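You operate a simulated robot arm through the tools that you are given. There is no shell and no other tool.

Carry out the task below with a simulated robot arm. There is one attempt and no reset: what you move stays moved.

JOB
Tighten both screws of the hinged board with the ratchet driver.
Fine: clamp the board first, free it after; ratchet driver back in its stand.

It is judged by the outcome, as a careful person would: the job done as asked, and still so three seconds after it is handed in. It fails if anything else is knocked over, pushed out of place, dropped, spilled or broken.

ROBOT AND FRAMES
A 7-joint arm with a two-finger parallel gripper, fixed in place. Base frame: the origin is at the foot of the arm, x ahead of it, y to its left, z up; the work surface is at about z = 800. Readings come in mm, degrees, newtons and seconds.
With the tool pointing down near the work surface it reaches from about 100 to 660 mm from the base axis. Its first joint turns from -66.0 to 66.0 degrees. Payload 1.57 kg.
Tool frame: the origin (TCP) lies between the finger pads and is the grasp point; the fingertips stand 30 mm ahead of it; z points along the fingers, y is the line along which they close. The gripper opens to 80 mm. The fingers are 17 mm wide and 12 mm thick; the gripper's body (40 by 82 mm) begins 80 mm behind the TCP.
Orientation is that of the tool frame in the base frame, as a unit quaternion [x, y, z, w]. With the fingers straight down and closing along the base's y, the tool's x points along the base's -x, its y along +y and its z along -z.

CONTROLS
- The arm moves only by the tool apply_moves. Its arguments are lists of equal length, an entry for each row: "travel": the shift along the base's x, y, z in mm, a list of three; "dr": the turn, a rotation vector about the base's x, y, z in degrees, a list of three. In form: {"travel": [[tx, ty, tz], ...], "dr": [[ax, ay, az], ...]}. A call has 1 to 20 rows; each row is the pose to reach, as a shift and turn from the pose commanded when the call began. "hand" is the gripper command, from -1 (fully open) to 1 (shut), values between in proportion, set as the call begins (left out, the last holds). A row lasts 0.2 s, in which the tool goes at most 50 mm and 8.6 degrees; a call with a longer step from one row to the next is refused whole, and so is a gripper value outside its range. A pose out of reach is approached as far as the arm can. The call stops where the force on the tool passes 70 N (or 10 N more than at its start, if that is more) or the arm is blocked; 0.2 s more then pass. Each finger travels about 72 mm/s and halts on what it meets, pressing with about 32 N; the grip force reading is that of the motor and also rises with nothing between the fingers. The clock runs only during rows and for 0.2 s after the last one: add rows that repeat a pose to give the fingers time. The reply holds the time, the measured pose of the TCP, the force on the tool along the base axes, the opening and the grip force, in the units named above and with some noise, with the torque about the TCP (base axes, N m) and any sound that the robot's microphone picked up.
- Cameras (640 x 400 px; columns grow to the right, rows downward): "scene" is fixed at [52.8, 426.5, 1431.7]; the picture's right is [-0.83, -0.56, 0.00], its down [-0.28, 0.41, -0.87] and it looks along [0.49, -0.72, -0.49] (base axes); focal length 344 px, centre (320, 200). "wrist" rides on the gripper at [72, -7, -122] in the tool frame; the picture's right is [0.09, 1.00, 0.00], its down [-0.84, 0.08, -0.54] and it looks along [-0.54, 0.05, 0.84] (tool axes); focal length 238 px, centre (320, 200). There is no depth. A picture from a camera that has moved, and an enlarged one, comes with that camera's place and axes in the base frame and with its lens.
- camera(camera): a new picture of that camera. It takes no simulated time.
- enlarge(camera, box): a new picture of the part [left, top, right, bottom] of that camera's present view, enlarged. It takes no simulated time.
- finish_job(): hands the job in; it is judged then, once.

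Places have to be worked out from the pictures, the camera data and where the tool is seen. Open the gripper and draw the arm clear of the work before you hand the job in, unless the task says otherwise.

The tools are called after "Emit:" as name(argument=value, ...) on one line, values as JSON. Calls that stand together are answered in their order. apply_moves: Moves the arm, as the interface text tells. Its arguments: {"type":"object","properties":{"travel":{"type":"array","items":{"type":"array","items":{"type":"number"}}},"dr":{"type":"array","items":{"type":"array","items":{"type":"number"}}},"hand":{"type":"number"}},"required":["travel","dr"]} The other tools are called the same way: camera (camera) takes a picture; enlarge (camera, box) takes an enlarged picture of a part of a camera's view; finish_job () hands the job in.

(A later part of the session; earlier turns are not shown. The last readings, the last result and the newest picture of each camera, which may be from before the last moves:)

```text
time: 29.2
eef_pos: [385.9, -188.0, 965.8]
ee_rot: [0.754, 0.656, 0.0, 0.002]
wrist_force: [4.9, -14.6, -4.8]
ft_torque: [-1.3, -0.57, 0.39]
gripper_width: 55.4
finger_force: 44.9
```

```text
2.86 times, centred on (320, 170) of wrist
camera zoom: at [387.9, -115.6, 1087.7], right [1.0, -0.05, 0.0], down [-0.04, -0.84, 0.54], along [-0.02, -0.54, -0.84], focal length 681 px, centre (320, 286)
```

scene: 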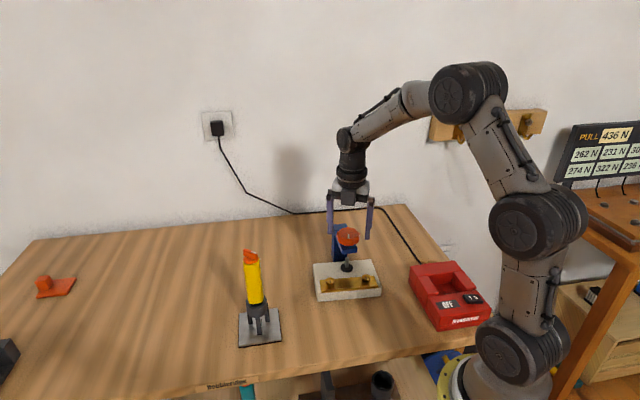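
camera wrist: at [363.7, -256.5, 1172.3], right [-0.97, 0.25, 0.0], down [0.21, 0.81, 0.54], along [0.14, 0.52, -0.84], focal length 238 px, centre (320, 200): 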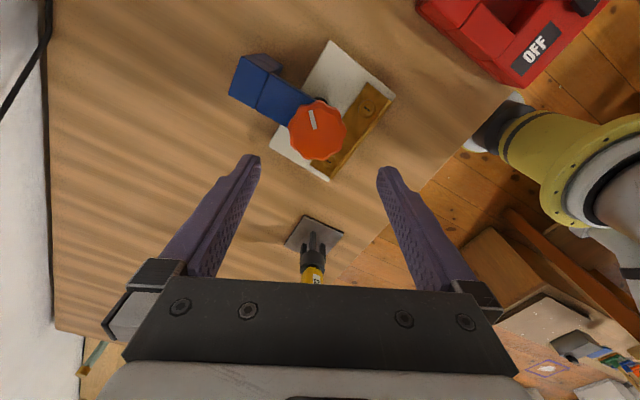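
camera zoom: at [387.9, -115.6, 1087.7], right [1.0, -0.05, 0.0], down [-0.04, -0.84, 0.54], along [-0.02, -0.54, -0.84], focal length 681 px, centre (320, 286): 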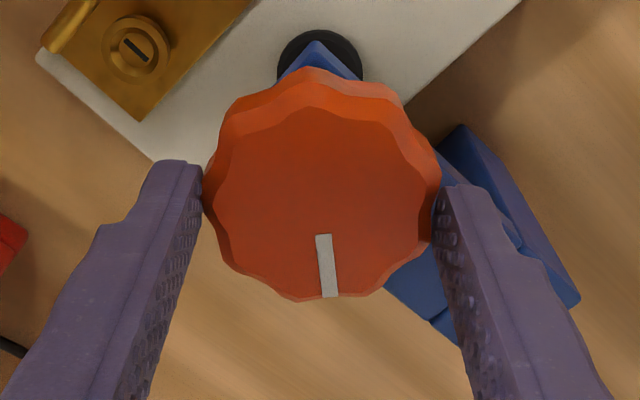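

Still rising slowly (0.39 N·m). I'll continue another 40° in the same grip.

Emit:
apply_moves(travel=[[0, 0, 0], [0, 0, 0], [0, 0, 0], [0, 0, 0], [0, 0, 0], [0, 0, 0]], dr=[[0, 0, -8], [0, 0, -16], [0, 0, -24], [0, 0, -32], [0, 0, -40], [0, 0, -40]])

Emit:
enlarge(camera="scene", box=[332, 250, 364, 270])

```text
time: 30.6
eef_pos: [384.5, -188.4, 965.6]
ee_rot: [0.934, 0.358, -0.001, 0.001]
wrist_force: [2.4, -16.9, 0.4]
ft_torque: [-0.52, 0.07, 0.48]
gripper_width: 55.3
finger_force: 45.2
```

```text
16.00 times, centred on (348, 260) of scene
camera zoom: at [52.8, 426.1, 1431.9], right [-0.83, -0.56, 0.0], down [-0.28, 0.41, -0.87], along [0.49, -0.72, -0.49], focal length 5507 px, centre (-128, -760)
```

zoom: 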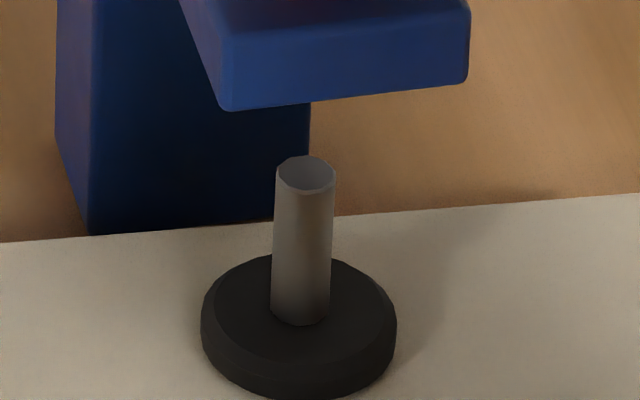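

Torque is 0.48 N·m and the foot is firmly down. I'll release, go back and re-grip for one more tightening stroke, checking that the knob does not spring back.

Emit:
apply_moves(travel=[[0, 0, 0], [0, 0, 0], [0, 0, 0], [0, 0, 0], [0, 0, 0], [0, 0, 0], [0, 0, 0], [0, 0, 0], [0, 0, 0], [0, 0, 0], [0, 0, 0], [0, 0, 0], [0, 0, 0], [0, 0, 0], [0, 0, 0], [0, 0, 0], [0, 0, 0], [0, 0, 0], [0, 0, 0], [0, 0, 0]], dr=[[0, 0, 0], [0, 0, 0], [0, 0, 8.5], [0, 0, 17], [0, 0, 25.5], [0, 0, 34], [0, 0, 42.5], [0, 0, 51], [0, 0, 59.5], [0, 0, 68], [0, 0, 76.5], [0, 0, 85], [0, 0, 93.5], [0, 0, 102], [0, 0, 110.5], [0, 0, 119], [0, 0, 127.5], [0, 0, 136], [0, 0, 144.5], [0, 0, 150]], hand=-1)

Emit:
apply_moves(travel=[[0, 0, 0], [0, 0, 0], [0, 0, 0], [0, 0, 0], [0, 0, 0], [0, 0, 0]], dr=[[0, 0, 8], [0, 0, 16], [0, 0, 24], [0, 0, 32], [0, 0, 40], [0, 0, 40]])

Emit:
enlarge(camera="wrist", box=[220, 100, 420, 240])

Emit:
enlarge(camera="scene", box=[300, 210, 400, 310])

```text
time: 34.8
eef_pos: [385.0, -187.2, 964.9]
ee_rot: [-0.107, 0.994, 0.001, 0.0]
wrist_force: [0.2, 0.1, 1.1]
ft_torque: [0.0, 0.02, 0.0]
gripper_width: 80.2
finger_force: 0.2
```

```text
time: 36.2
eef_pos: [384.6, -187.0, 966.5]
ee_rot: [-0.44, 0.898, 0.0, 0.0]
wrist_force: [-0.3, -0.5, -0.6]
ft_torque: [-0.03, -0.01, 0.0]
gripper_width: 80.1
finger_force: 0.1
```

```text
2.86 times, centred on (320, 170) of wrist
camera zoom: at [345.0, -247.3, 1087.9], right [-0.84, 0.54, 0.0], down [0.45, 0.71, 0.54], along [0.29, 0.46, -0.84], focal length 681 px, centre (320, 286)
```

zoom: 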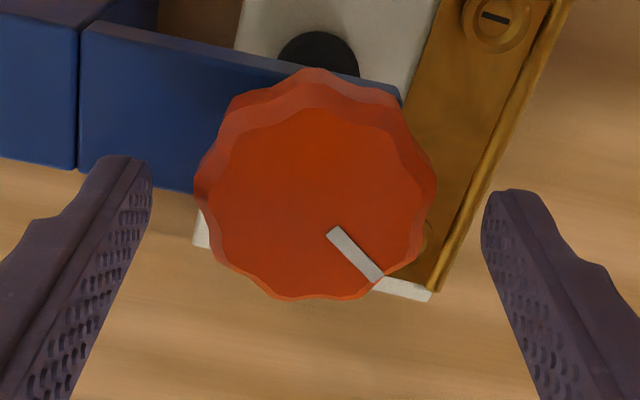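

```text
4.00 times, centred on (350, 260) of scene
camera zoom: at [52.8, 426.5, 1431.7], right [-0.83, -0.56, 0.0], down [-0.28, 0.41, -0.87], along [0.49, -0.72, -0.49], focal length 1377 px, centre (200, -40)
```

zoom: 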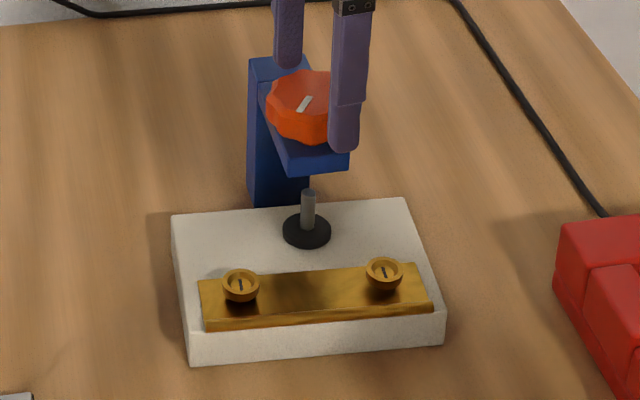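

The mark now points toward +y, which suggests the knob turned back by itself after release. I'll check the foot with the same reference box.

Emit:
enlarge(camera="scene", box=[332, 250, 364, 270])

Emit:
enlarge(camera="scene", box=[332, 226, 364, 246])

```text
16.00 times, centred on (348, 260) of scene
camera zoom: at [52.8, 426.5, 1431.7], right [-0.83, -0.56, 0.0], down [-0.28, 0.41, -0.87], along [0.49, -0.72, -0.49], focal length 5507 px, centre (-128, -760)
```

zoom: 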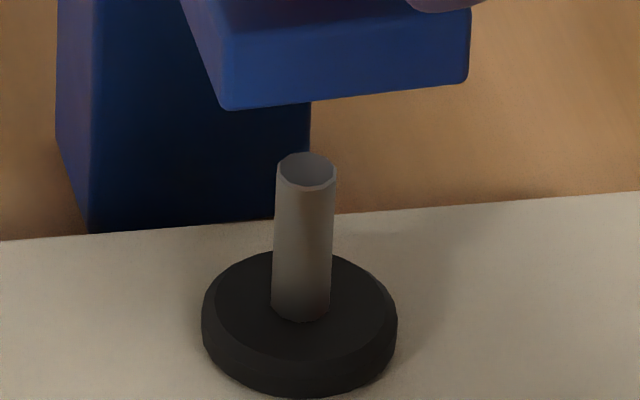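

```text
16.00 times, centred on (348, 236) of scene
camera zoom: at [52.8, 426.5, 1431.7], right [-0.83, -0.56, 0.0], down [-0.28, 0.41, -0.87], along [0.49, -0.72, -0.49], focal length 5507 px, centre (-128, -376)
```

zoom: 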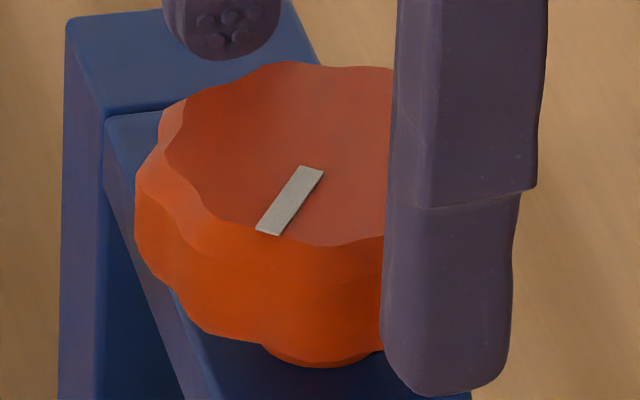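

The foot rose about 0.7 mm, so the knob did spring back to near the contact angle. I'll see how much stroke is available by rotating further counter-clockwise with open fingers before re-gripping.

Emit:
apply_moves(travel=[[0, 0, 0], [0, 0, 0], [0, 0, 0], [0, 0, 0], [0, 0, 0], [0, 0, 0], [0, 0, 0], [0, 0, 0], [0, 0, 0], [0, 0, 0], [0, 0, 0], [0, 0, 0], [0, 0, 0], [0, 0, 0], [0, 0, 0]], dr=[[0, 0, 8], [0, 0, 16], [0, 0, 24], [0, 0, 32], [0, 0, 40], [0, 0, 48], [0, 0, 56], [0, 0, 64], [0, 0, 72], [0, 0, 80], [0, 0, 88], [0, 0, 96], [0, 0, 104], [0, 0, 108], [0, 0, 108]])

Emit:
enlarge(camera="wrist", box=[220, 100, 420, 240])

Emit:
enlarge(camera="scene", box=[332, 226, 364, 246])

```text
time: 39.3
eef_pos: [374.1, -125.2, 940.6]
ee_rot: [0.978, -0.202, -0.04, 0.014]
wrist_force: [-8.6, 0.3, 5.4]
ft_torque: [-0.31, 0.1, -0.44]
gripper_width: 79.8
finger_force: 0.0
out of reach, approached as far as the arm can: row 12, 13, 14, 15
stopped in row 15: the force on the tool passed its limit at 74 N (the readings are from after the stop); the commanded pose is now the measured one
```

```text
2.86 times, centred on (320, 170) of wrist
camera zoom: at [451.9, -146.4, 1058.2], right [-0.31, -0.95, 0.04], down [-0.75, 0.27, 0.6], along [-0.58, 0.16, -0.8], focal length 681 px, centre (320, 286)
```

zoom: 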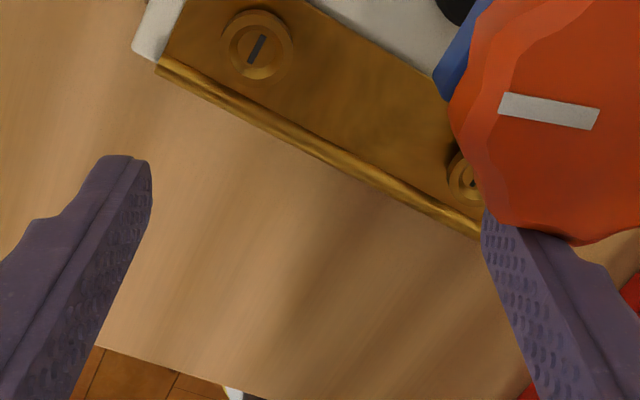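

```text
16.00 times, centred on (348, 236) of scene
camera zoom: at [52.5, 426.6, 1431.7], right [-0.83, -0.56, 0.0], down [-0.28, 0.41, -0.87], along [0.49, -0.72, -0.49], focal length 5507 px, centre (-128, -376)
```

zoom: 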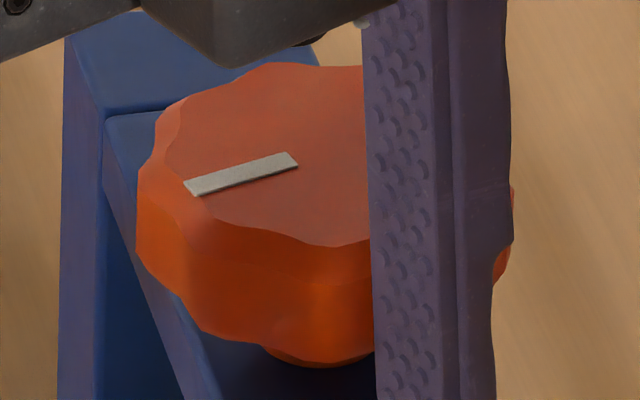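

The arm hit its wrist range near yaw +148° and veered off, stopping on contact. I'll look at the whole state before moving.

Emit:
camera(camera="scene")

Emit:
camera(camera="wrist")

Emit:
enlarge(camera="scene", box=[290, 190, 410, 310])

```text
taken
```

scene: 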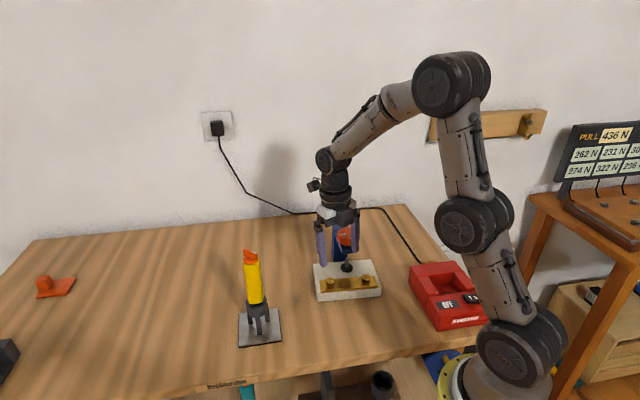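

```text
taken
camera wrist: at [451.9, -146.4, 1058.2], right [-0.31, -0.95, 0.04], down [-0.75, 0.27, 0.6], along [-0.58, 0.16, -0.8], focal length 238 px, centre (320, 200)
```

wrist: 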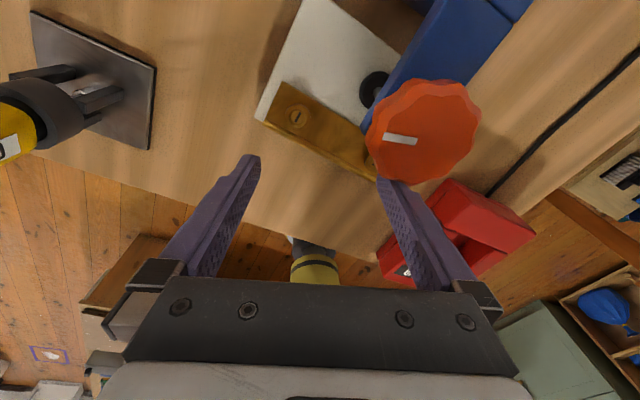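

```text
3.33 times, centred on (350, 250) of scene
camera zoom: at [52.5, 426.6, 1431.7], right [-0.83, -0.56, 0.0], down [-0.28, 0.41, -0.87], along [0.49, -0.72, -0.49], focal length 1147 px, centre (220, 33)
```

zoom: 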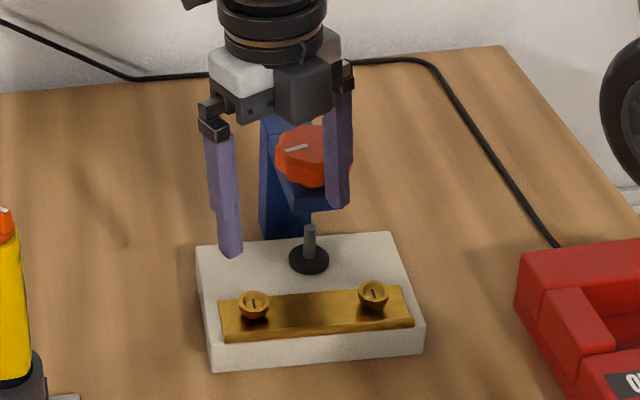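

The board and clamp are unmoved; one open finger rests beside the knob, and the tool is tilted ~5° at yaw ≈157°. I'll back away from the knob (−x, +y), rise, remove the tilt and turn back from the limit.

Emit:
apply_moves(travel=[[-2, 1.5, 3], [-4, 3, 10], [-6, 4, 20], [-6, 4, 35], [-6, 4, 50], [-6, 4, 65], [-6, 4, 80], [-6, 4, 80]], dr=[[0.2, -1.6, -3], [0.4, -3.2, -7], [0.6, -4.8, -12], [0.6, -4.8, -18], [0.6, -4.8, -24], [0.6, -4.8, -30], [0.6, -4.8, -30], [0.6, -4.8, -30]])

Emit:
camera(camera="scene")

```text
time: 41.1
eef_pos: [369.5, -120.6, 1023.4]
ee_rot: [0.893, -0.45, -0.002, -0.009]
wrist_force: [-0.3, -1.0, -0.4]
ft_torque: [-0.01, 0.02, 0.03]
gripper_width: 79.9
finger_force: 0.0
```

```text
taken
```

scene: 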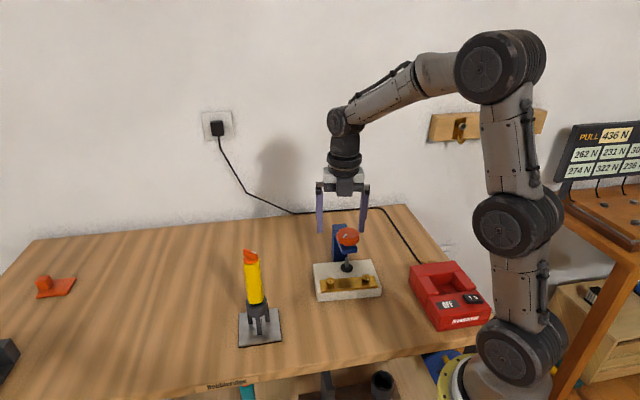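

I'm clear at yaw ≈126°, with ~1° residual tilt. I'll level the tool and turn to about yaw +110°, then read the pose again.

Emit:
apply_moves(travel=[[0, 0, 0], [0, 0, 0], [0, 0, 0], [0, 0, 0]], dr=[[-1.0, 0.26, -6], [-1.0, 0.26, -12], [-1.0, 0.26, -16.5], [-1.0, 0.26, -16.5]])

Emit:
apply_moves(travel=[[0, 0, 0]], dr=[[0, 0, 0]])

Emit:
apply_moves(travel=[[0, 0, 0]], dr=[[0, 0, 0]])

Emit:
apply_moves(travel=[[0, 0, 0]], dr=[[0, 0, 0]])

Emit:
camera(camera="wrist")

```text
time: 42.1
eef_pos: [370.1, -121.8, 1021.2]
ee_rot: [0.82, -0.572, 0.002, 0.0]
wrist_force: [0.0, -0.1, 0.9]
ft_torque: [0.02, 0.0, 0.0]
gripper_width: 79.8
finger_force: 0.0
```

```text
time: 42.5
eef_pos: [368.9, -121.7, 1022.5]
ee_rot: [0.821, -0.571, 0.002, 0.0]
wrist_force: [-0.8, -0.5, 0.0]
ft_torque: [0.01, 0.01, 0.02]
gripper_width: 79.9
finger_force: 0.1
```

```text
time: 42.9
eef_pos: [369.0, -121.7, 1022.0]
ee_rot: [0.821, -0.571, 0.001, 0.0]
wrist_force: [0.3, 0.3, -0.5]
ft_torque: [-0.04, 0.0, 0.03]
gripper_width: 80.2
finger_force: 0.0
```

```text
time: 43.3
eef_pos: [368.6, -120.1, 1021.4]
ee_rot: [0.821, -0.571, 0.002, 0.0]
wrist_force: [-0.1, 0.3, -0.2]
ft_torque: [-0.01, -0.03, -0.03]
gripper_width: 80.0
finger_force: 0.0
```

```text
taken
camera wrist: at [399.4, -186.6, 1144.2], right [-0.9, -0.43, 0.0], down [-0.36, 0.76, 0.54], along [-0.23, 0.49, -0.84], focal length 238 px, centre (320, 200)
```

wrist: 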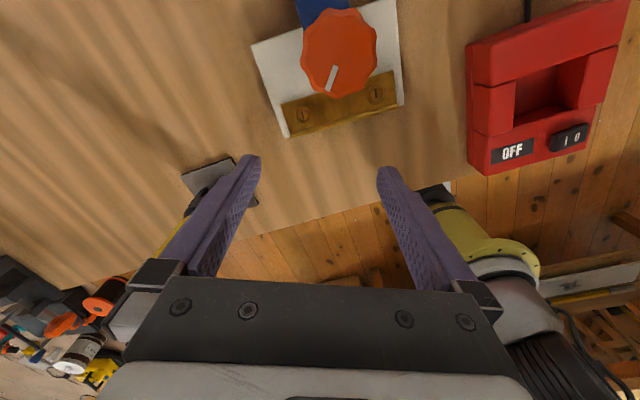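

Pose averages (369.2, −121.2, 1022.1). I'll move back over the knob and descend, then grip and test the resistance near the contact angle.

Emit:
apply_moves(travel=[[4, -22, 0], [8, -44, 0], [15.6, -65.9, 0], [15.6, -65.9, -15], [15.6, -65.9, -35], [15.6, -65.9, -50], [15.6, -65.9, -56], [15.6, -65.9, -56]], dr=[[0, 0, 0], [0, 0, 0], [0, 0, 0], [0, 0, 0], [0, 0, 0], [0, 0, 0], [0, 0, 0], [0, 0, 0]])

Emit:
enlarge(camera="wrist", box=[220, 100, 420, 240])

Emit:
enlarge(camera="scene", box=[332, 250, 364, 270])

Emit:
enlarge(camera="scene", box=[332, 226, 364, 246])

```text
time: 45.1
eef_pos: [384.5, -187.8, 964.2]
ee_rot: [0.82, -0.572, 0.003, 0.0]
wrist_force: [0.5, 0.4, -0.3]
ft_torque: [0.02, 0.0, -0.01]
gripper_width: 80.0
finger_force: 0.0
```

```text
2.86 times, centred on (320, 170) of wrist
camera zoom: at [415.4, -252.6, 1087.8], right [-0.9, -0.43, 0.0], down [-0.36, 0.76, 0.54], along [-0.23, 0.49, -0.84], focal length 681 px, centre (320, 286)
```

zoom: 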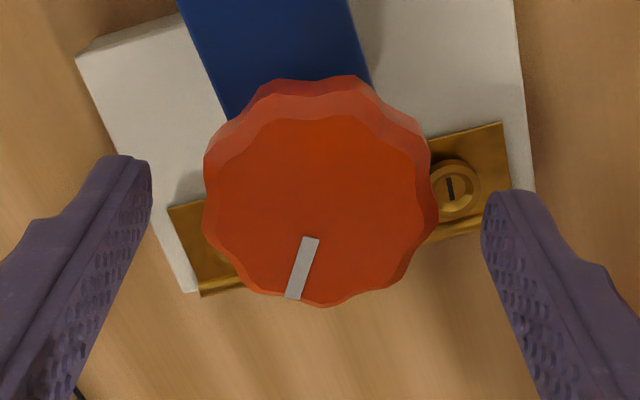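

```text
16.00 times, centred on (348, 260) of scene
camera zoom: at [52.8, 426.5, 1431.7], right [-0.83, -0.56, 0.0], down [-0.28, 0.41, -0.87], along [0.49, -0.72, -0.49], focal length 5507 px, centre (-128, -760)
```

zoom: 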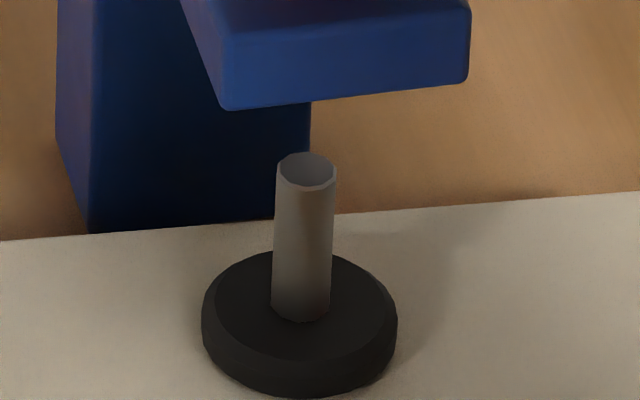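

```text
16.00 times, centred on (348, 236) of scene
camera zoom: at [52.8, 426.5, 1431.7], right [-0.83, -0.56, 0.0], down [-0.28, 0.41, -0.87], along [0.49, -0.72, -0.49], focal length 5507 px, centre (-128, -376)
```

zoom: 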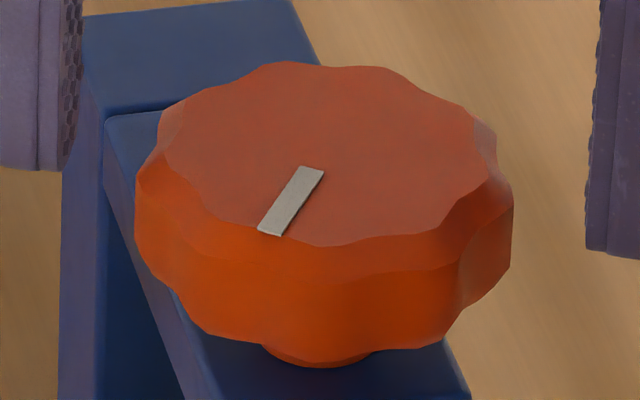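

The mark has returned to exactly the same spot (a half-turn, 180°, from its starting direction), so that is the clamp's end stop and the foot is fully down. I'll rise and go to the driver for a closer look.

Emit:
apply_moves(travel=[[0, 0, 30], [0, 0, 70], [0, 0, 110], [0, 20, 120], [0, 40, 120], [0, 62, 120], [0, 84, 120], [0, 106, 120], [0, 128, 120], [0, 150, 120], [0, 172, 120], [0, 194, 120], [0, 216, 120], [0, 238, 120], [0, 251, 120], [0, 251, 120], [0, 251, 120]], dr=[[0, 0, 0], [0, 0, -4], [0, 0, -12], [0, 0, -20], [0, 0, -28], [0, 0, -36], [0, 0, -44], [0, 0, -52], [0, 0, -60], [0, 0, -68], [0, 0, -76], [0, 0, -84], [0, 0, -92], [0, 0, -100], [0, 0, -107], [0, 0, -110.4], [0, 0, -110.4]])

Emit:
camera(camera="wrist")

Emit:
enlarge(camera="wrist", box=[260, 120, 400, 240])

Emit:
enlarge(camera="scene", box=[300, 220, 400, 310])

```text
time: 48.7
eef_pos: [384.8, 63.0, 1086.9]
ee_rot: [0.002, 1.0, 0.0, -0.002]
wrist_force: [-0.1, -0.7, 0.6]
ft_torque: [0.03, -0.02, 0.0]
gripper_width: 80.2
finger_force: 0.1
```

```text
taken
camera wrist: at [311.9, 56.1, 1208.7], right [-0.09, 1.0, 0.0], down [0.84, 0.08, 0.54], along [0.54, 0.05, -0.84], focal length 238 px, centre (320, 200)
```

wrist: 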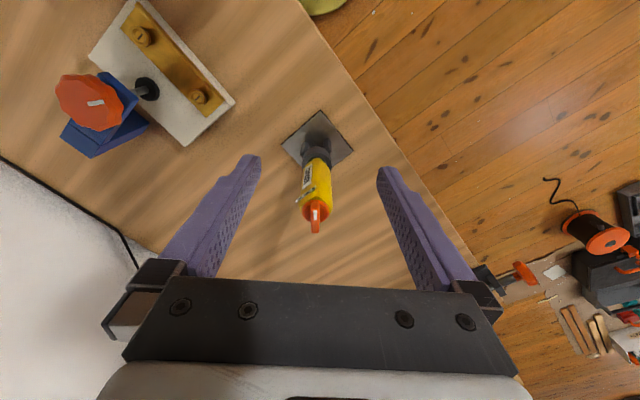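

```text
3.33 times, centred on (330, 180) of wrist
camera zoom: at [311.9, 56.1, 1208.7], right [-0.09, 1.0, 0.0], down [0.84, 0.08, 0.54], along [0.54, 0.05, -0.84], focal length 794 px, centre (287, 267)
```

zoom: 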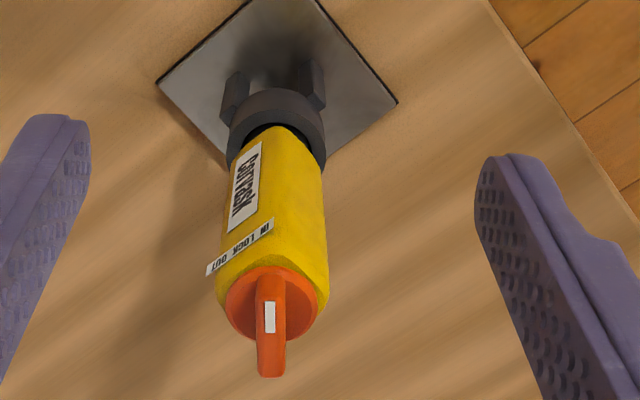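

```text
4.44 times, centred on (350, 265) of scene
camera zoom: at [52.8, 426.5, 1431.7], right [-0.83, -0.56, 0.0], down [-0.28, 0.41, -0.87], along [0.49, -0.72, -0.49], focal length 1530 px, centre (187, -89)
```

zoom: 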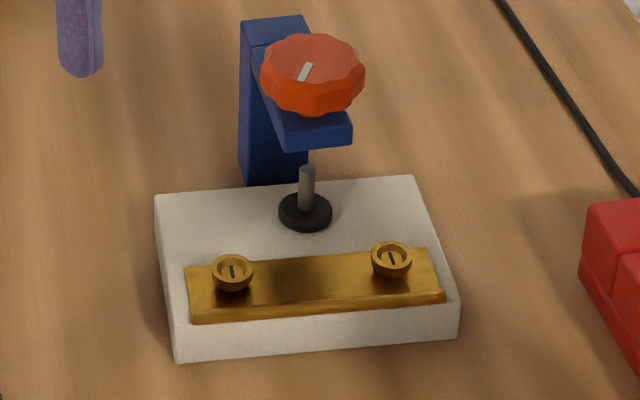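

The clamp mark is steady at its end position. Now I study the driver's handle shape and selector closely.

Emit:
enlarge(camera="wrist", box=[292, 170, 342, 240])

Emit:
enlarge(camera="scene", box=[225, 240, 295, 350])

Emit:
enlarge(camera="wrist", box=[275, 100, 365, 180])

```text
5.71 times, centred on (317, 205) of wrist
camera zoom: at [311.9, 56.1, 1208.7], right [-0.09, 1.0, 0.0], down [0.84, 0.08, 0.54], along [0.54, 0.05, -0.84], focal length 1362 px, centre (337, 171)
```

zoom: 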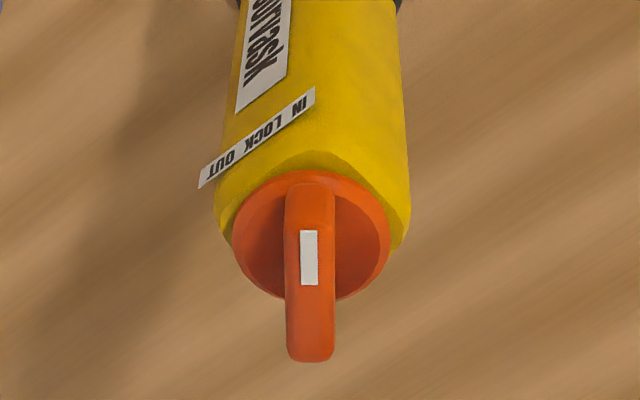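

```text
3.64 times, centred on (260, 295) of scene
camera zoom: at [52.8, 426.5, 1431.7], right [-0.83, -0.56, 0.0], down [-0.28, 0.41, -0.87], along [0.49, -0.72, -0.49], focal length 1252 px, centre (538, -146)
```

zoom: 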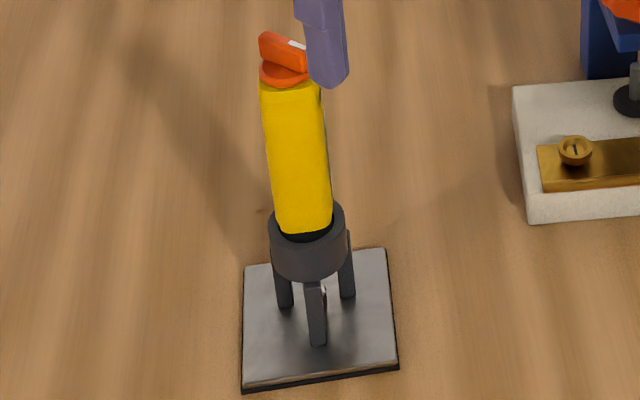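

```text
5.00 times, centred on (320, 140) of wrist
camera zoom: at [311.9, 56.1, 1208.7], right [-0.09, 1.0, 0.0], down [0.84, 0.08, 0.54], along [0.54, 0.05, -0.84], focal length 1192 px, centre (320, 500)
```

zoom: 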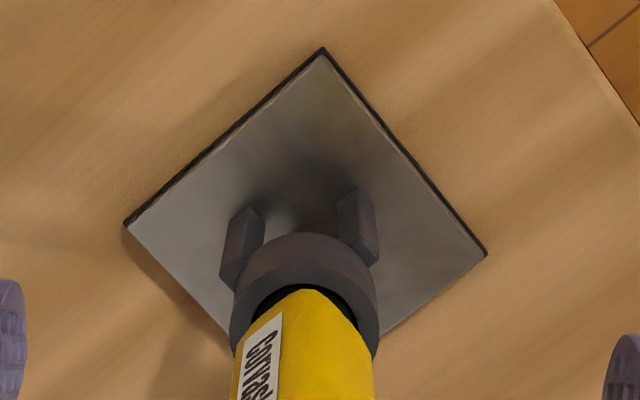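

The handle is a rounded square with flats at about 43°/133°; gripping at yaw ≈43° puts the pads on the unlabelled faces and clear of the selector lever. I estimate the driver axis at (463.5, 65); I'll move above it and check alignment.

Emit:
apply_moves(travel=[[15, 0, 10], [30, 0, 20], [45, 0, 24], [60, 0, 24], [70, 0.5, 24], [78.7, 0.8, 24], [78.7, 0.8, 24]], dr=[[0, 0, 7.2], [0, 0, 14.4], [0, 0, 21.6], [0, 0, 28.8], [0, 0, 36], [0, 0, 43.2], [0, 0, 43.2]])

Emit:
camera(camera="wrist")

Emit:
enlarge(camera="wrist", box=[260, 100, 380, 200])

Emit:
enlarge(camera="scene", box=[200, 180, 320, 340])

```text
time: 50.3
eef_pos: [463.0, 63.3, 1110.8]
ee_rot: [-0.368, 0.93, -0.001, -0.001]
wrist_force: [0.9, -0.8, -0.8]
ft_torque: [-0.01, 0.0, 0.04]
gripper_width: 79.9
finger_force: 0.1
```

```text
taken
camera wrist: at [414.4, 9.6, 1233.7], right [-0.75, 0.66, 0.0], down [0.56, 0.63, 0.54], along [0.36, 0.4, -0.84], focal length 238 px, centre (320, 200)
```

wrist: 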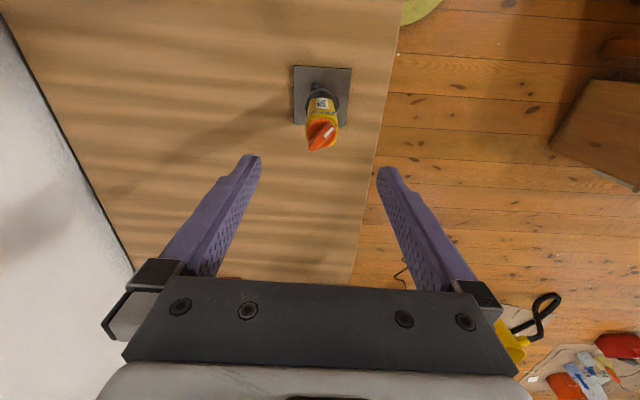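

```text
4.00 times, centred on (320, 150) of wrist
camera zoom: at [414.4, 9.6, 1233.7], right [-0.75, 0.66, 0.0], down [0.56, 0.63, 0.54], along [0.36, 0.4, -0.84], focal length 953 px, centre (320, 400)
```

zoom: 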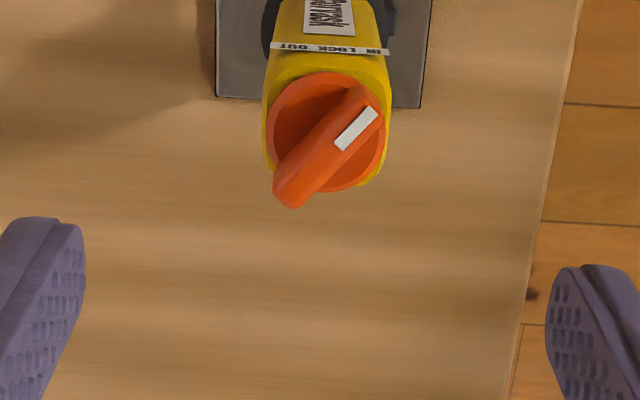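

```text
2.50 times, centred on (260, 260) of scene
camera zoom: at [52.8, 426.5, 1431.7], right [-0.83, -0.56, 0.0], down [-0.28, 0.41, -0.87], along [0.49, -0.72, -0.49], focal length 860 px, centre (470, 50)
```

zoom: 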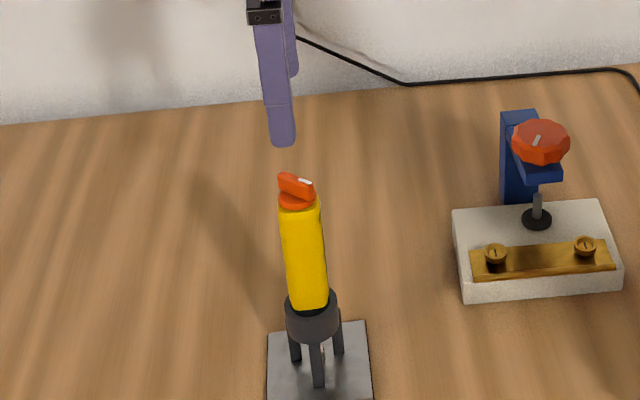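

The lever's mark points at "IN" and the handle faces are square to the gripper. The axis is within ~1.4 mm; I shift (−1, +1) and descend to z≈950, checking clearance.

Emit:
apply_moves(travel=[[-1, 1, -30], [-1, 1, -60], [-1, 1, -90], [-1, 1, -115], [-1, 1, -135], [-1, 1, -150], [-1, 1, -150]], dr=[[0, 0, 0], [0, 0, 0], [0, 0, 0], [0, 0, 0], [0, 0, 0], [0, 0, 0], [0, 0, 0]])

Emit:
enlarge(camera="wrist", box=[220, 100, 420, 260])

Emit:
enlarge(camera="scene", box=[210, 190, 310, 350])

```text
time: 51.9
eef_pos: [462.5, 65.6, 960.4]
ee_rot: [-0.367, 0.93, -0.002, -0.001]
wrist_force: [-0.3, 0.7, 0.1]
ft_torque: [-0.02, -0.03, 0.03]
gripper_width: 80.0
finger_force: 0.0
```

```text
2.50 times, centred on (320, 180) of wrist
camera zoom: at [414.5, 12.0, 1082.6], right [-0.75, 0.66, 0.0], down [0.56, 0.63, 0.54], along [0.36, 0.4, -0.84], focal length 596 px, centre (320, 250)
```

zoom: 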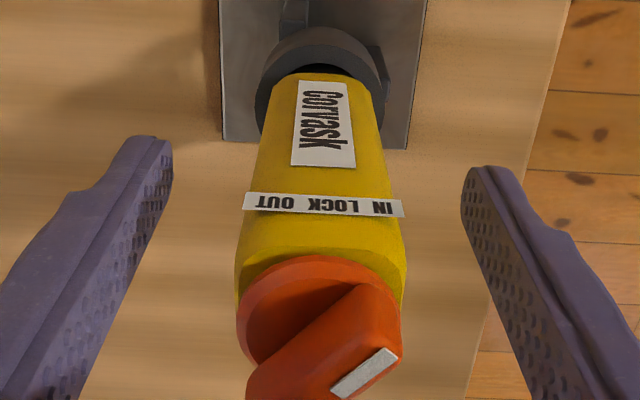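

```text
2.50 times, centred on (260, 270) of scene
camera zoom: at [52.8, 426.5, 1431.7], right [-0.83, -0.56, 0.0], down [-0.28, 0.41, -0.87], along [0.49, -0.72, -0.49], focal length 860 px, centre (470, 25)
```

zoom: 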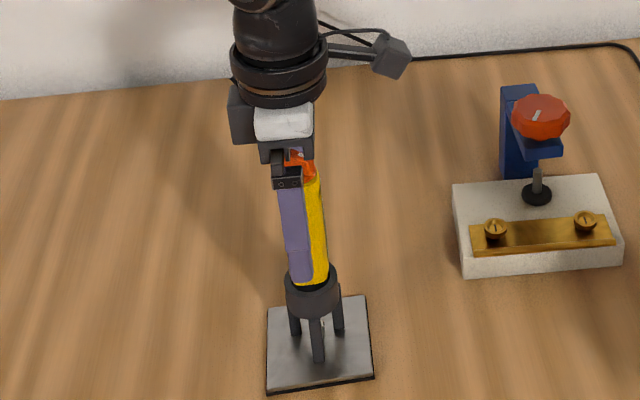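

Clearances look fine. I'll go down 6 mm more (fingertips ≈924, palm ≈1034 above the lever) and close on the handle.

Emit:
apply_moves(travel=[[0, 0, -3], [0, 0, -6], [0, 0, -6]], dr=[[0, 0, 0], [0, 0, 0], [0, 0, 0]])

Emit:
apply_moves(travel=[[0, 0, 0], [0, 0, 0], [0, 0, 0], [0, 0, 0], [0, 0, 0]], dr=[[0, 0, 0], [0, 0, 0], [0, 0, 0], [0, 0, 0], [0, 0, 0]], hand=1)

Emit:
enlarge(camera="wrist", box=[220, 100, 420, 260])

Emit:
enlarge(camera="scene", box=[210, 190, 310, 350])

```text
time: 52.7
eef_pos: [463.4, 65.9, 953.7]
ee_rot: [-0.367, 0.93, -0.002, -0.001]
wrist_force: [0.3, 0.1, 1.2]
ft_torque: [-0.02, -0.01, -0.01]
gripper_width: 80.0
finger_force: 0.1
```

```text
time: 53.9
eef_pos: [462.5, 64.9, 953.4]
ee_rot: [-0.368, 0.93, -0.001, -0.002]
wrist_force: [2.0, -2.2, 0.3]
ft_torque: [-0.21, -0.11, 0.02]
gripper_width: 32.9
finger_force: 32.2
```

```text
2.50 times, centred on (320, 180) of wrist
camera zoom: at [414.3, 11.8, 1076.9], right [-0.75, 0.66, 0.0], down [0.56, 0.63, 0.54], along [0.36, 0.4, -0.84], focal length 596 px, centre (320, 250)
```

zoom: 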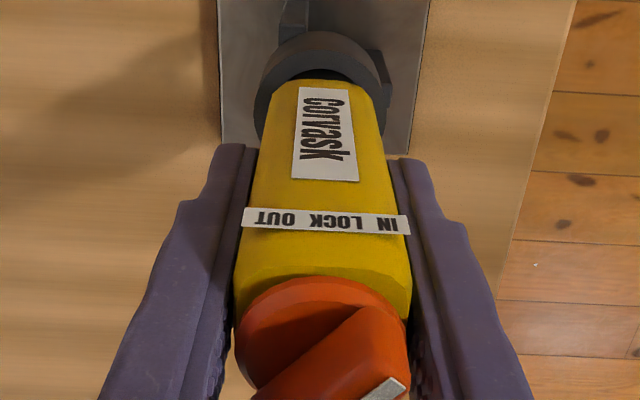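

```text
2.50 times, centred on (260, 270) of scene
camera zoom: at [52.8, 426.5, 1431.8], right [-0.83, -0.56, 0.0], down [-0.28, 0.41, -0.87], along [0.49, -0.72, -0.49], focal length 860 px, centre (470, 25)
```

zoom: 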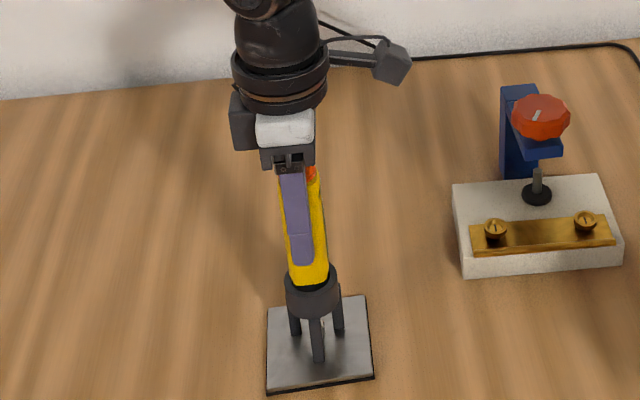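

The driver is held at 32.9 mm with little side load. I'll lift it straight up slowly and look at the bit.

Emit:
apply_moves(travel=[[0, 0, 5], [0, 0, 15], [0, 0, 30], [0, 0, 50], [0, 0, 70], [0, 0, 90], [0, 0, 110], [0, 0, 125], [0, 0, 125]], dr=[[0, 0, 0], [0, 0, 0], [0, 0, 0], [0, 0, 0], [0, 0, 0], [0, 0, 0], [0, 0, 0], [0, 0, 0], [0, 0, 0]])

Emit:
enlarge(camera="scene", box=[200, 150, 320, 350])

Emit:
enlarge(camera="wrist", box=[220, 80, 420, 260])

```text
time: 55.9
eef_pos: [462.4, 65.0, 1078.3]
ee_rot: [-0.368, 0.93, -0.002, -0.002]
wrist_force: [0.2, -0.3, -3.6]
ft_torque: [0.03, -0.01, -0.02]
gripper_width: 32.8
finger_force: 32.2
```

```text
2.00 times, centred on (260, 250) of scene
camera zoom: at [52.8, 426.5, 1431.7], right [-0.83, -0.56, 0.0], down [-0.28, 0.41, -0.87], along [0.49, -0.72, -0.49], focal length 688 px, centre (440, 100)
```

zoom: 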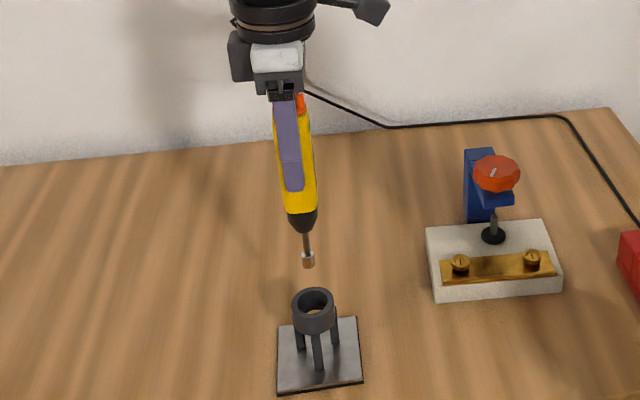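

```text
2.22 times, centred on (320, 170) of wrist
camera zoom: at [413.8, 10.7, 1201.3], right [-0.75, 0.66, 0.0], down [0.56, 0.63, 0.54], along [0.36, 0.4, -0.84], focal length 530 px, centre (320, 267)
```

zoom: 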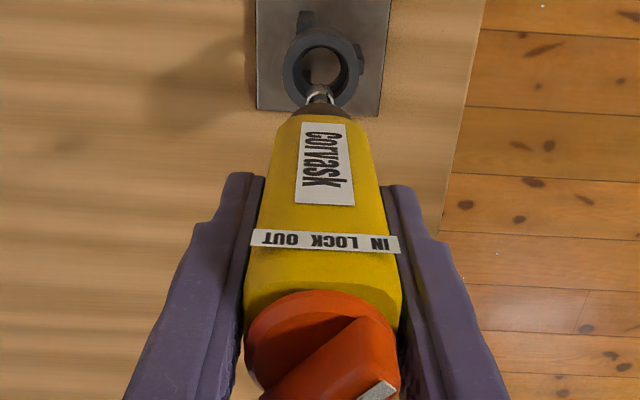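

The driver is clear of its stand. I'll zoom in on the bit to see its shape and measure how far below the grip it ends.

Emit:
enlarge(camera="scene", box=[335, 200, 375, 240])

Emit:
enlarge(camera="scene", box=[236, 245, 286, 290])

Emit:
enlarge(camera="wrist", box=[300, 80, 345, 125])

```text
10.00 times, centred on (355, 220) of scene
camera zoom: at [52.8, 426.5, 1431.7], right [-0.83, -0.56, 0.0], down [-0.28, 0.41, -0.87], along [0.49, -0.72, -0.49], focal length 3442 px, centre (-30, 0)
```

zoom: 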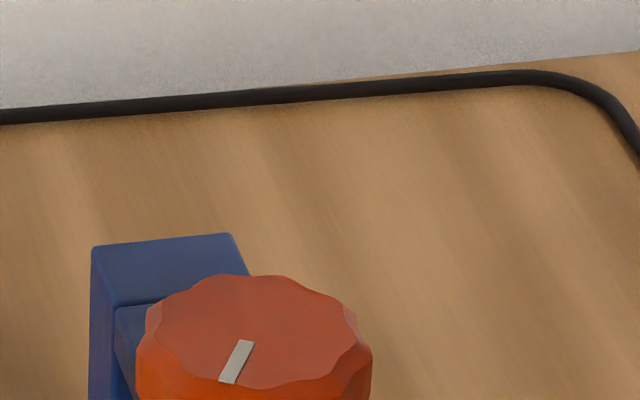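

```text
8.89 times, centred on (261, 268) of scene
camera zoom: at [52.8, 426.5, 1431.7], right [-0.83, -0.56, 0.0], down [-0.28, 0.41, -0.87], along [0.49, -0.72, -0.49], focal length 3059 px, centre (844, -400)
```

zoom: 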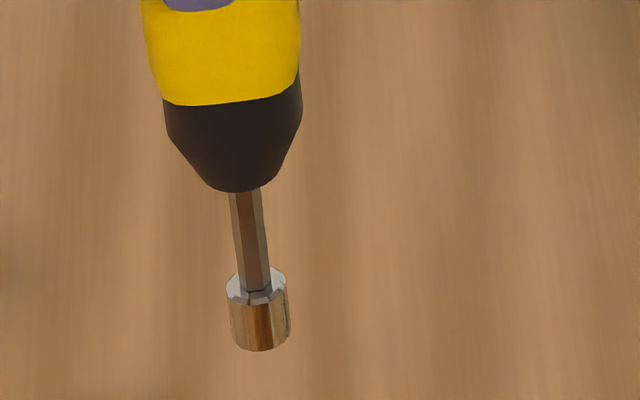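

```text
8.89 times, centred on (322, 102) of wrist
camera zoom: at [413.8, 10.7, 1201.3], right [-0.75, 0.66, 0.0], down [0.56, 0.63, 0.54], along [0.36, 0.4, -0.84], focal length 2119 px, centre (298, 1067)
```

zoom: 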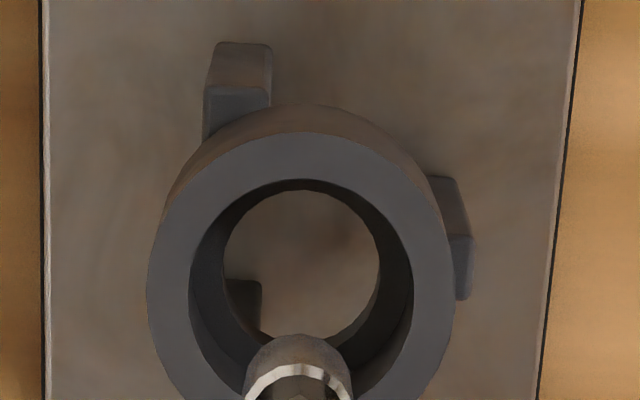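

The bit is a ~14 mm cylinder that should sit in the ~15 mm cup of each screw, ending ~140 mm below the TCP. I'll carry it over the nearer screw (≈387.5, −114.5), staying high.

Emit:
apply_moves(travel=[[-7, -16, 0], [-15, -36, 0], [-23, -56, 0], [-31, -76, 0], [-39, -96, 0], [-47, -116, 0], [-55, -136, 0], [-63, -154, 0], [-70, -168, 0], [-75.1, -179.6, 0], [-75.1, -179.6, -10], [-75.1, -179.6, -20], [-75.1, -179.6, -28], [-75.1, -179.6, -28]], dr=[[0, 0, 0], [0, 0, 0], [0, 0, 0], [0, 0, 0], [0, 0, 0], [0, 0, 0], [0, 0, 0], [0, 0, 0], [0, 0, 0], [0, 0, 0], [0, 0, 0], [0, 0, 0], [0, 0, 0], [0, 0, 0]])

Emit:
camera(camera="wrist")

Emit:
enlarge(camera="wrist", box=[270, 60, 370, 140])

Emit:
enlarge(camera="scene", box=[290, 190, 390, 300])

```text
time: 58.9
eef_pos: [388.0, -115.6, 1051.0]
ee_rot: [-0.367, 0.93, -0.001, -0.001]
wrist_force: [0.6, 0.6, -3.6]
ft_torque: [-0.01, -0.04, -0.03]
gripper_width: 32.5
finger_force: 32.1
```

```text
taken
camera wrist: at [339.1, -168.5, 1172.8], right [-0.75, 0.66, 0.0], down [0.56, 0.63, 0.54], along [0.36, 0.4, -0.84], focal length 238 px, centre (320, 200)
```

wrist: 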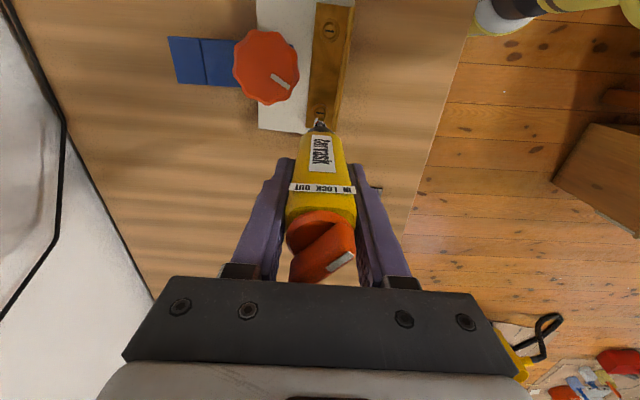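

```text
5.00 times, centred on (320, 100) of wrist
camera zoom: at [339.1, -168.5, 1172.8], right [-0.75, 0.66, 0.0], down [0.56, 0.63, 0.54], along [0.36, 0.4, -0.84], focal length 1192 px, centre (320, 700)
```

zoom: 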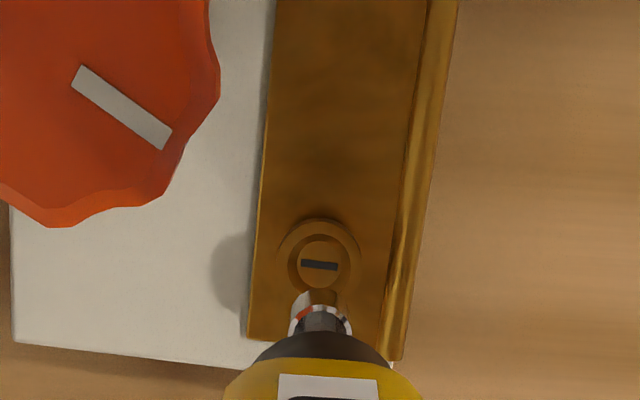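

```text
3.64 times, centred on (340, 245) of scene
camera zoom: at [52.8, 426.5, 1431.7], right [-0.83, -0.56, 0.0], down [-0.28, 0.41, -0.87], along [0.49, -0.72, -0.49], focal length 1252 px, centre (247, 36)
```

zoom: 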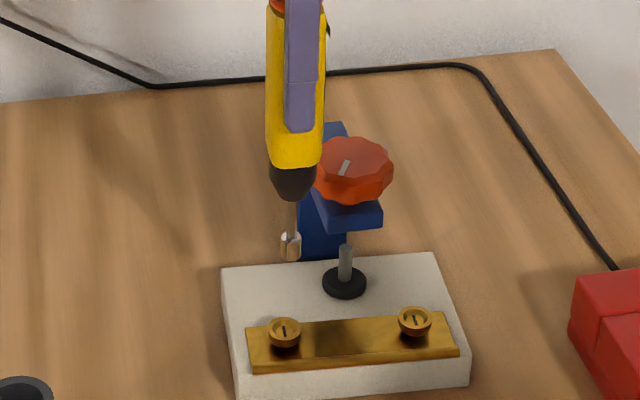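

The bit and cup are both visible in both views. I'll zoom the scene view to measure the lateral offset precisely.

Emit:
enlarge(camera="scene", box=[310, 245, 358, 275])

Emit:
enlarge(camera="scene", box=[310, 265, 358, 295])

Emit:
enlarge(camera="wrist", box=[300, 95, 340, 135])

```text
13.33 times, centred on (334, 260) of scene
camera zoom: at [52.8, 426.5, 1431.7], right [-0.83, -0.56, 0.0], down [-0.28, 0.41, -0.87], along [0.49, -0.72, -0.49], focal length 4589 px, centre (133, -600)
```

zoom: 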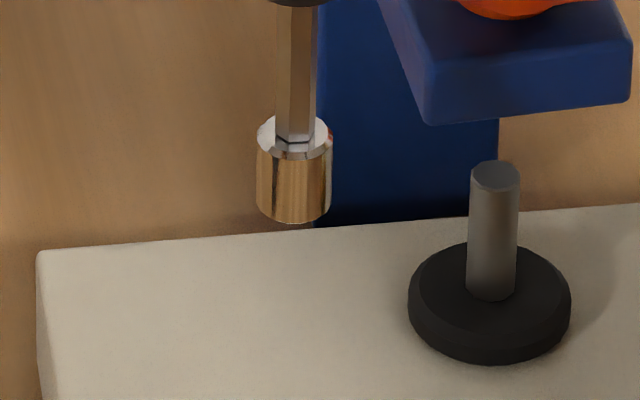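

```text
13.33 times, centred on (334, 280) of scene
camera zoom: at [52.8, 426.5, 1431.7], right [-0.83, -0.56, 0.0], down [-0.28, 0.41, -0.87], along [0.49, -0.72, -0.49], focal length 4589 px, centre (133, -867)
```

zoom: 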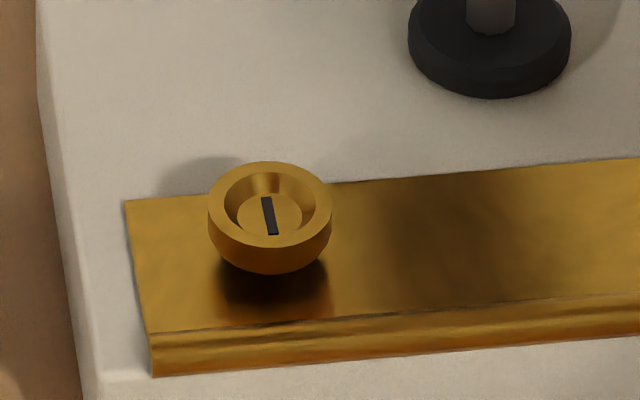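

```text
10.00 times, centred on (320, 115) of wrist
camera zoom: at [339.1, -168.5, 1172.8], right [-0.75, 0.66, 0.0], down [0.56, 0.63, 0.54], along [0.36, 0.4, -0.84], focal length 2384 px, centre (320, 1050)
```

zoom: 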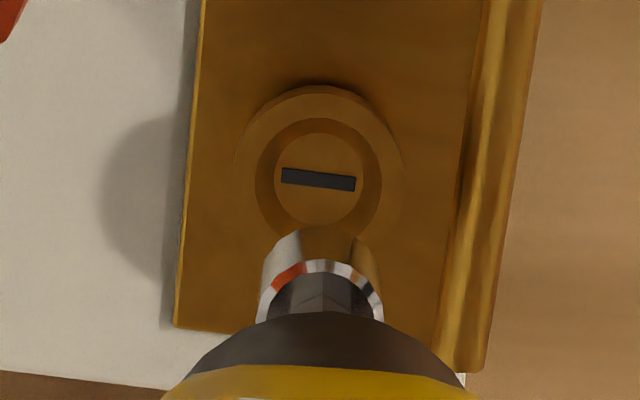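

Both views agree the driver sits ~3 mm off the tool axis (toward tool +x), while the cup lies on the TCP axis. I'll keep that offset in mind (TCP = screw + 3·(cos ψ, sin ψ)), rotate in the air to yaw ≈120° for a long clockwise stroke, and re-check.

Emit:
apply_moves(travel=[[-0.2, 0.3, 0], [-0.4, 0.6, 0], [-0.5, 0.8, 0], [-0.7, 1.1, 0], [-0.8, 1.4, 0], [-1.0, 1.7, 0], [-1.1, 2.0, 0], [-1.3, 2.2, 0], [-1.45, 2.4, 0], [-1.45, 2.4, -30], [-1.45, 2.4, -30]], dr=[[0, 0, 8.5], [0, 0, 17], [0, 0, 25.5], [0, 0, 34], [0, 0, 42.5], [0, 0, 51], [0, 0, 59.5], [0, 0, 68], [0, 0, 76.8], [0, 0, 76.8], [0, 0, 76.8]])

Emit:
enlarge(camera="wrist", box=[300, 95, 340, 135])

Emit:
enlarge(camera="scene", box=[310, 260, 358, 290])

```text
refused: row 9 steps farther than a row can; nothing moved
```

```text
10.00 times, centred on (320, 115) of wrist
camera zoom: at [339.1, -168.5, 1172.8], right [-0.75, 0.66, 0.0], down [0.56, 0.63, 0.54], along [0.36, 0.4, -0.84], focal length 2384 px, centre (320, 1050)
```

zoom: 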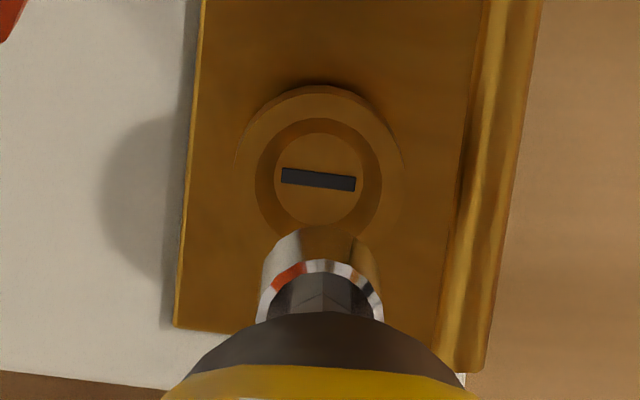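

```text
13.33 times, centred on (334, 275) of scene
camera zoom: at [52.8, 426.5, 1431.7], right [-0.83, -0.56, 0.0], down [-0.28, 0.41, -0.87], along [0.49, -0.72, -0.49], focal length 4589 px, centre (133, -800)
```

zoom: 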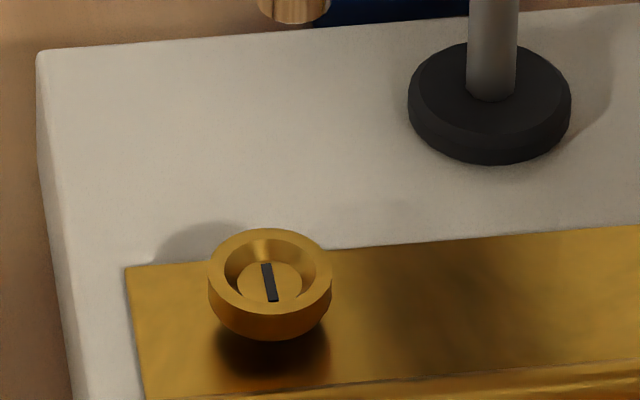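

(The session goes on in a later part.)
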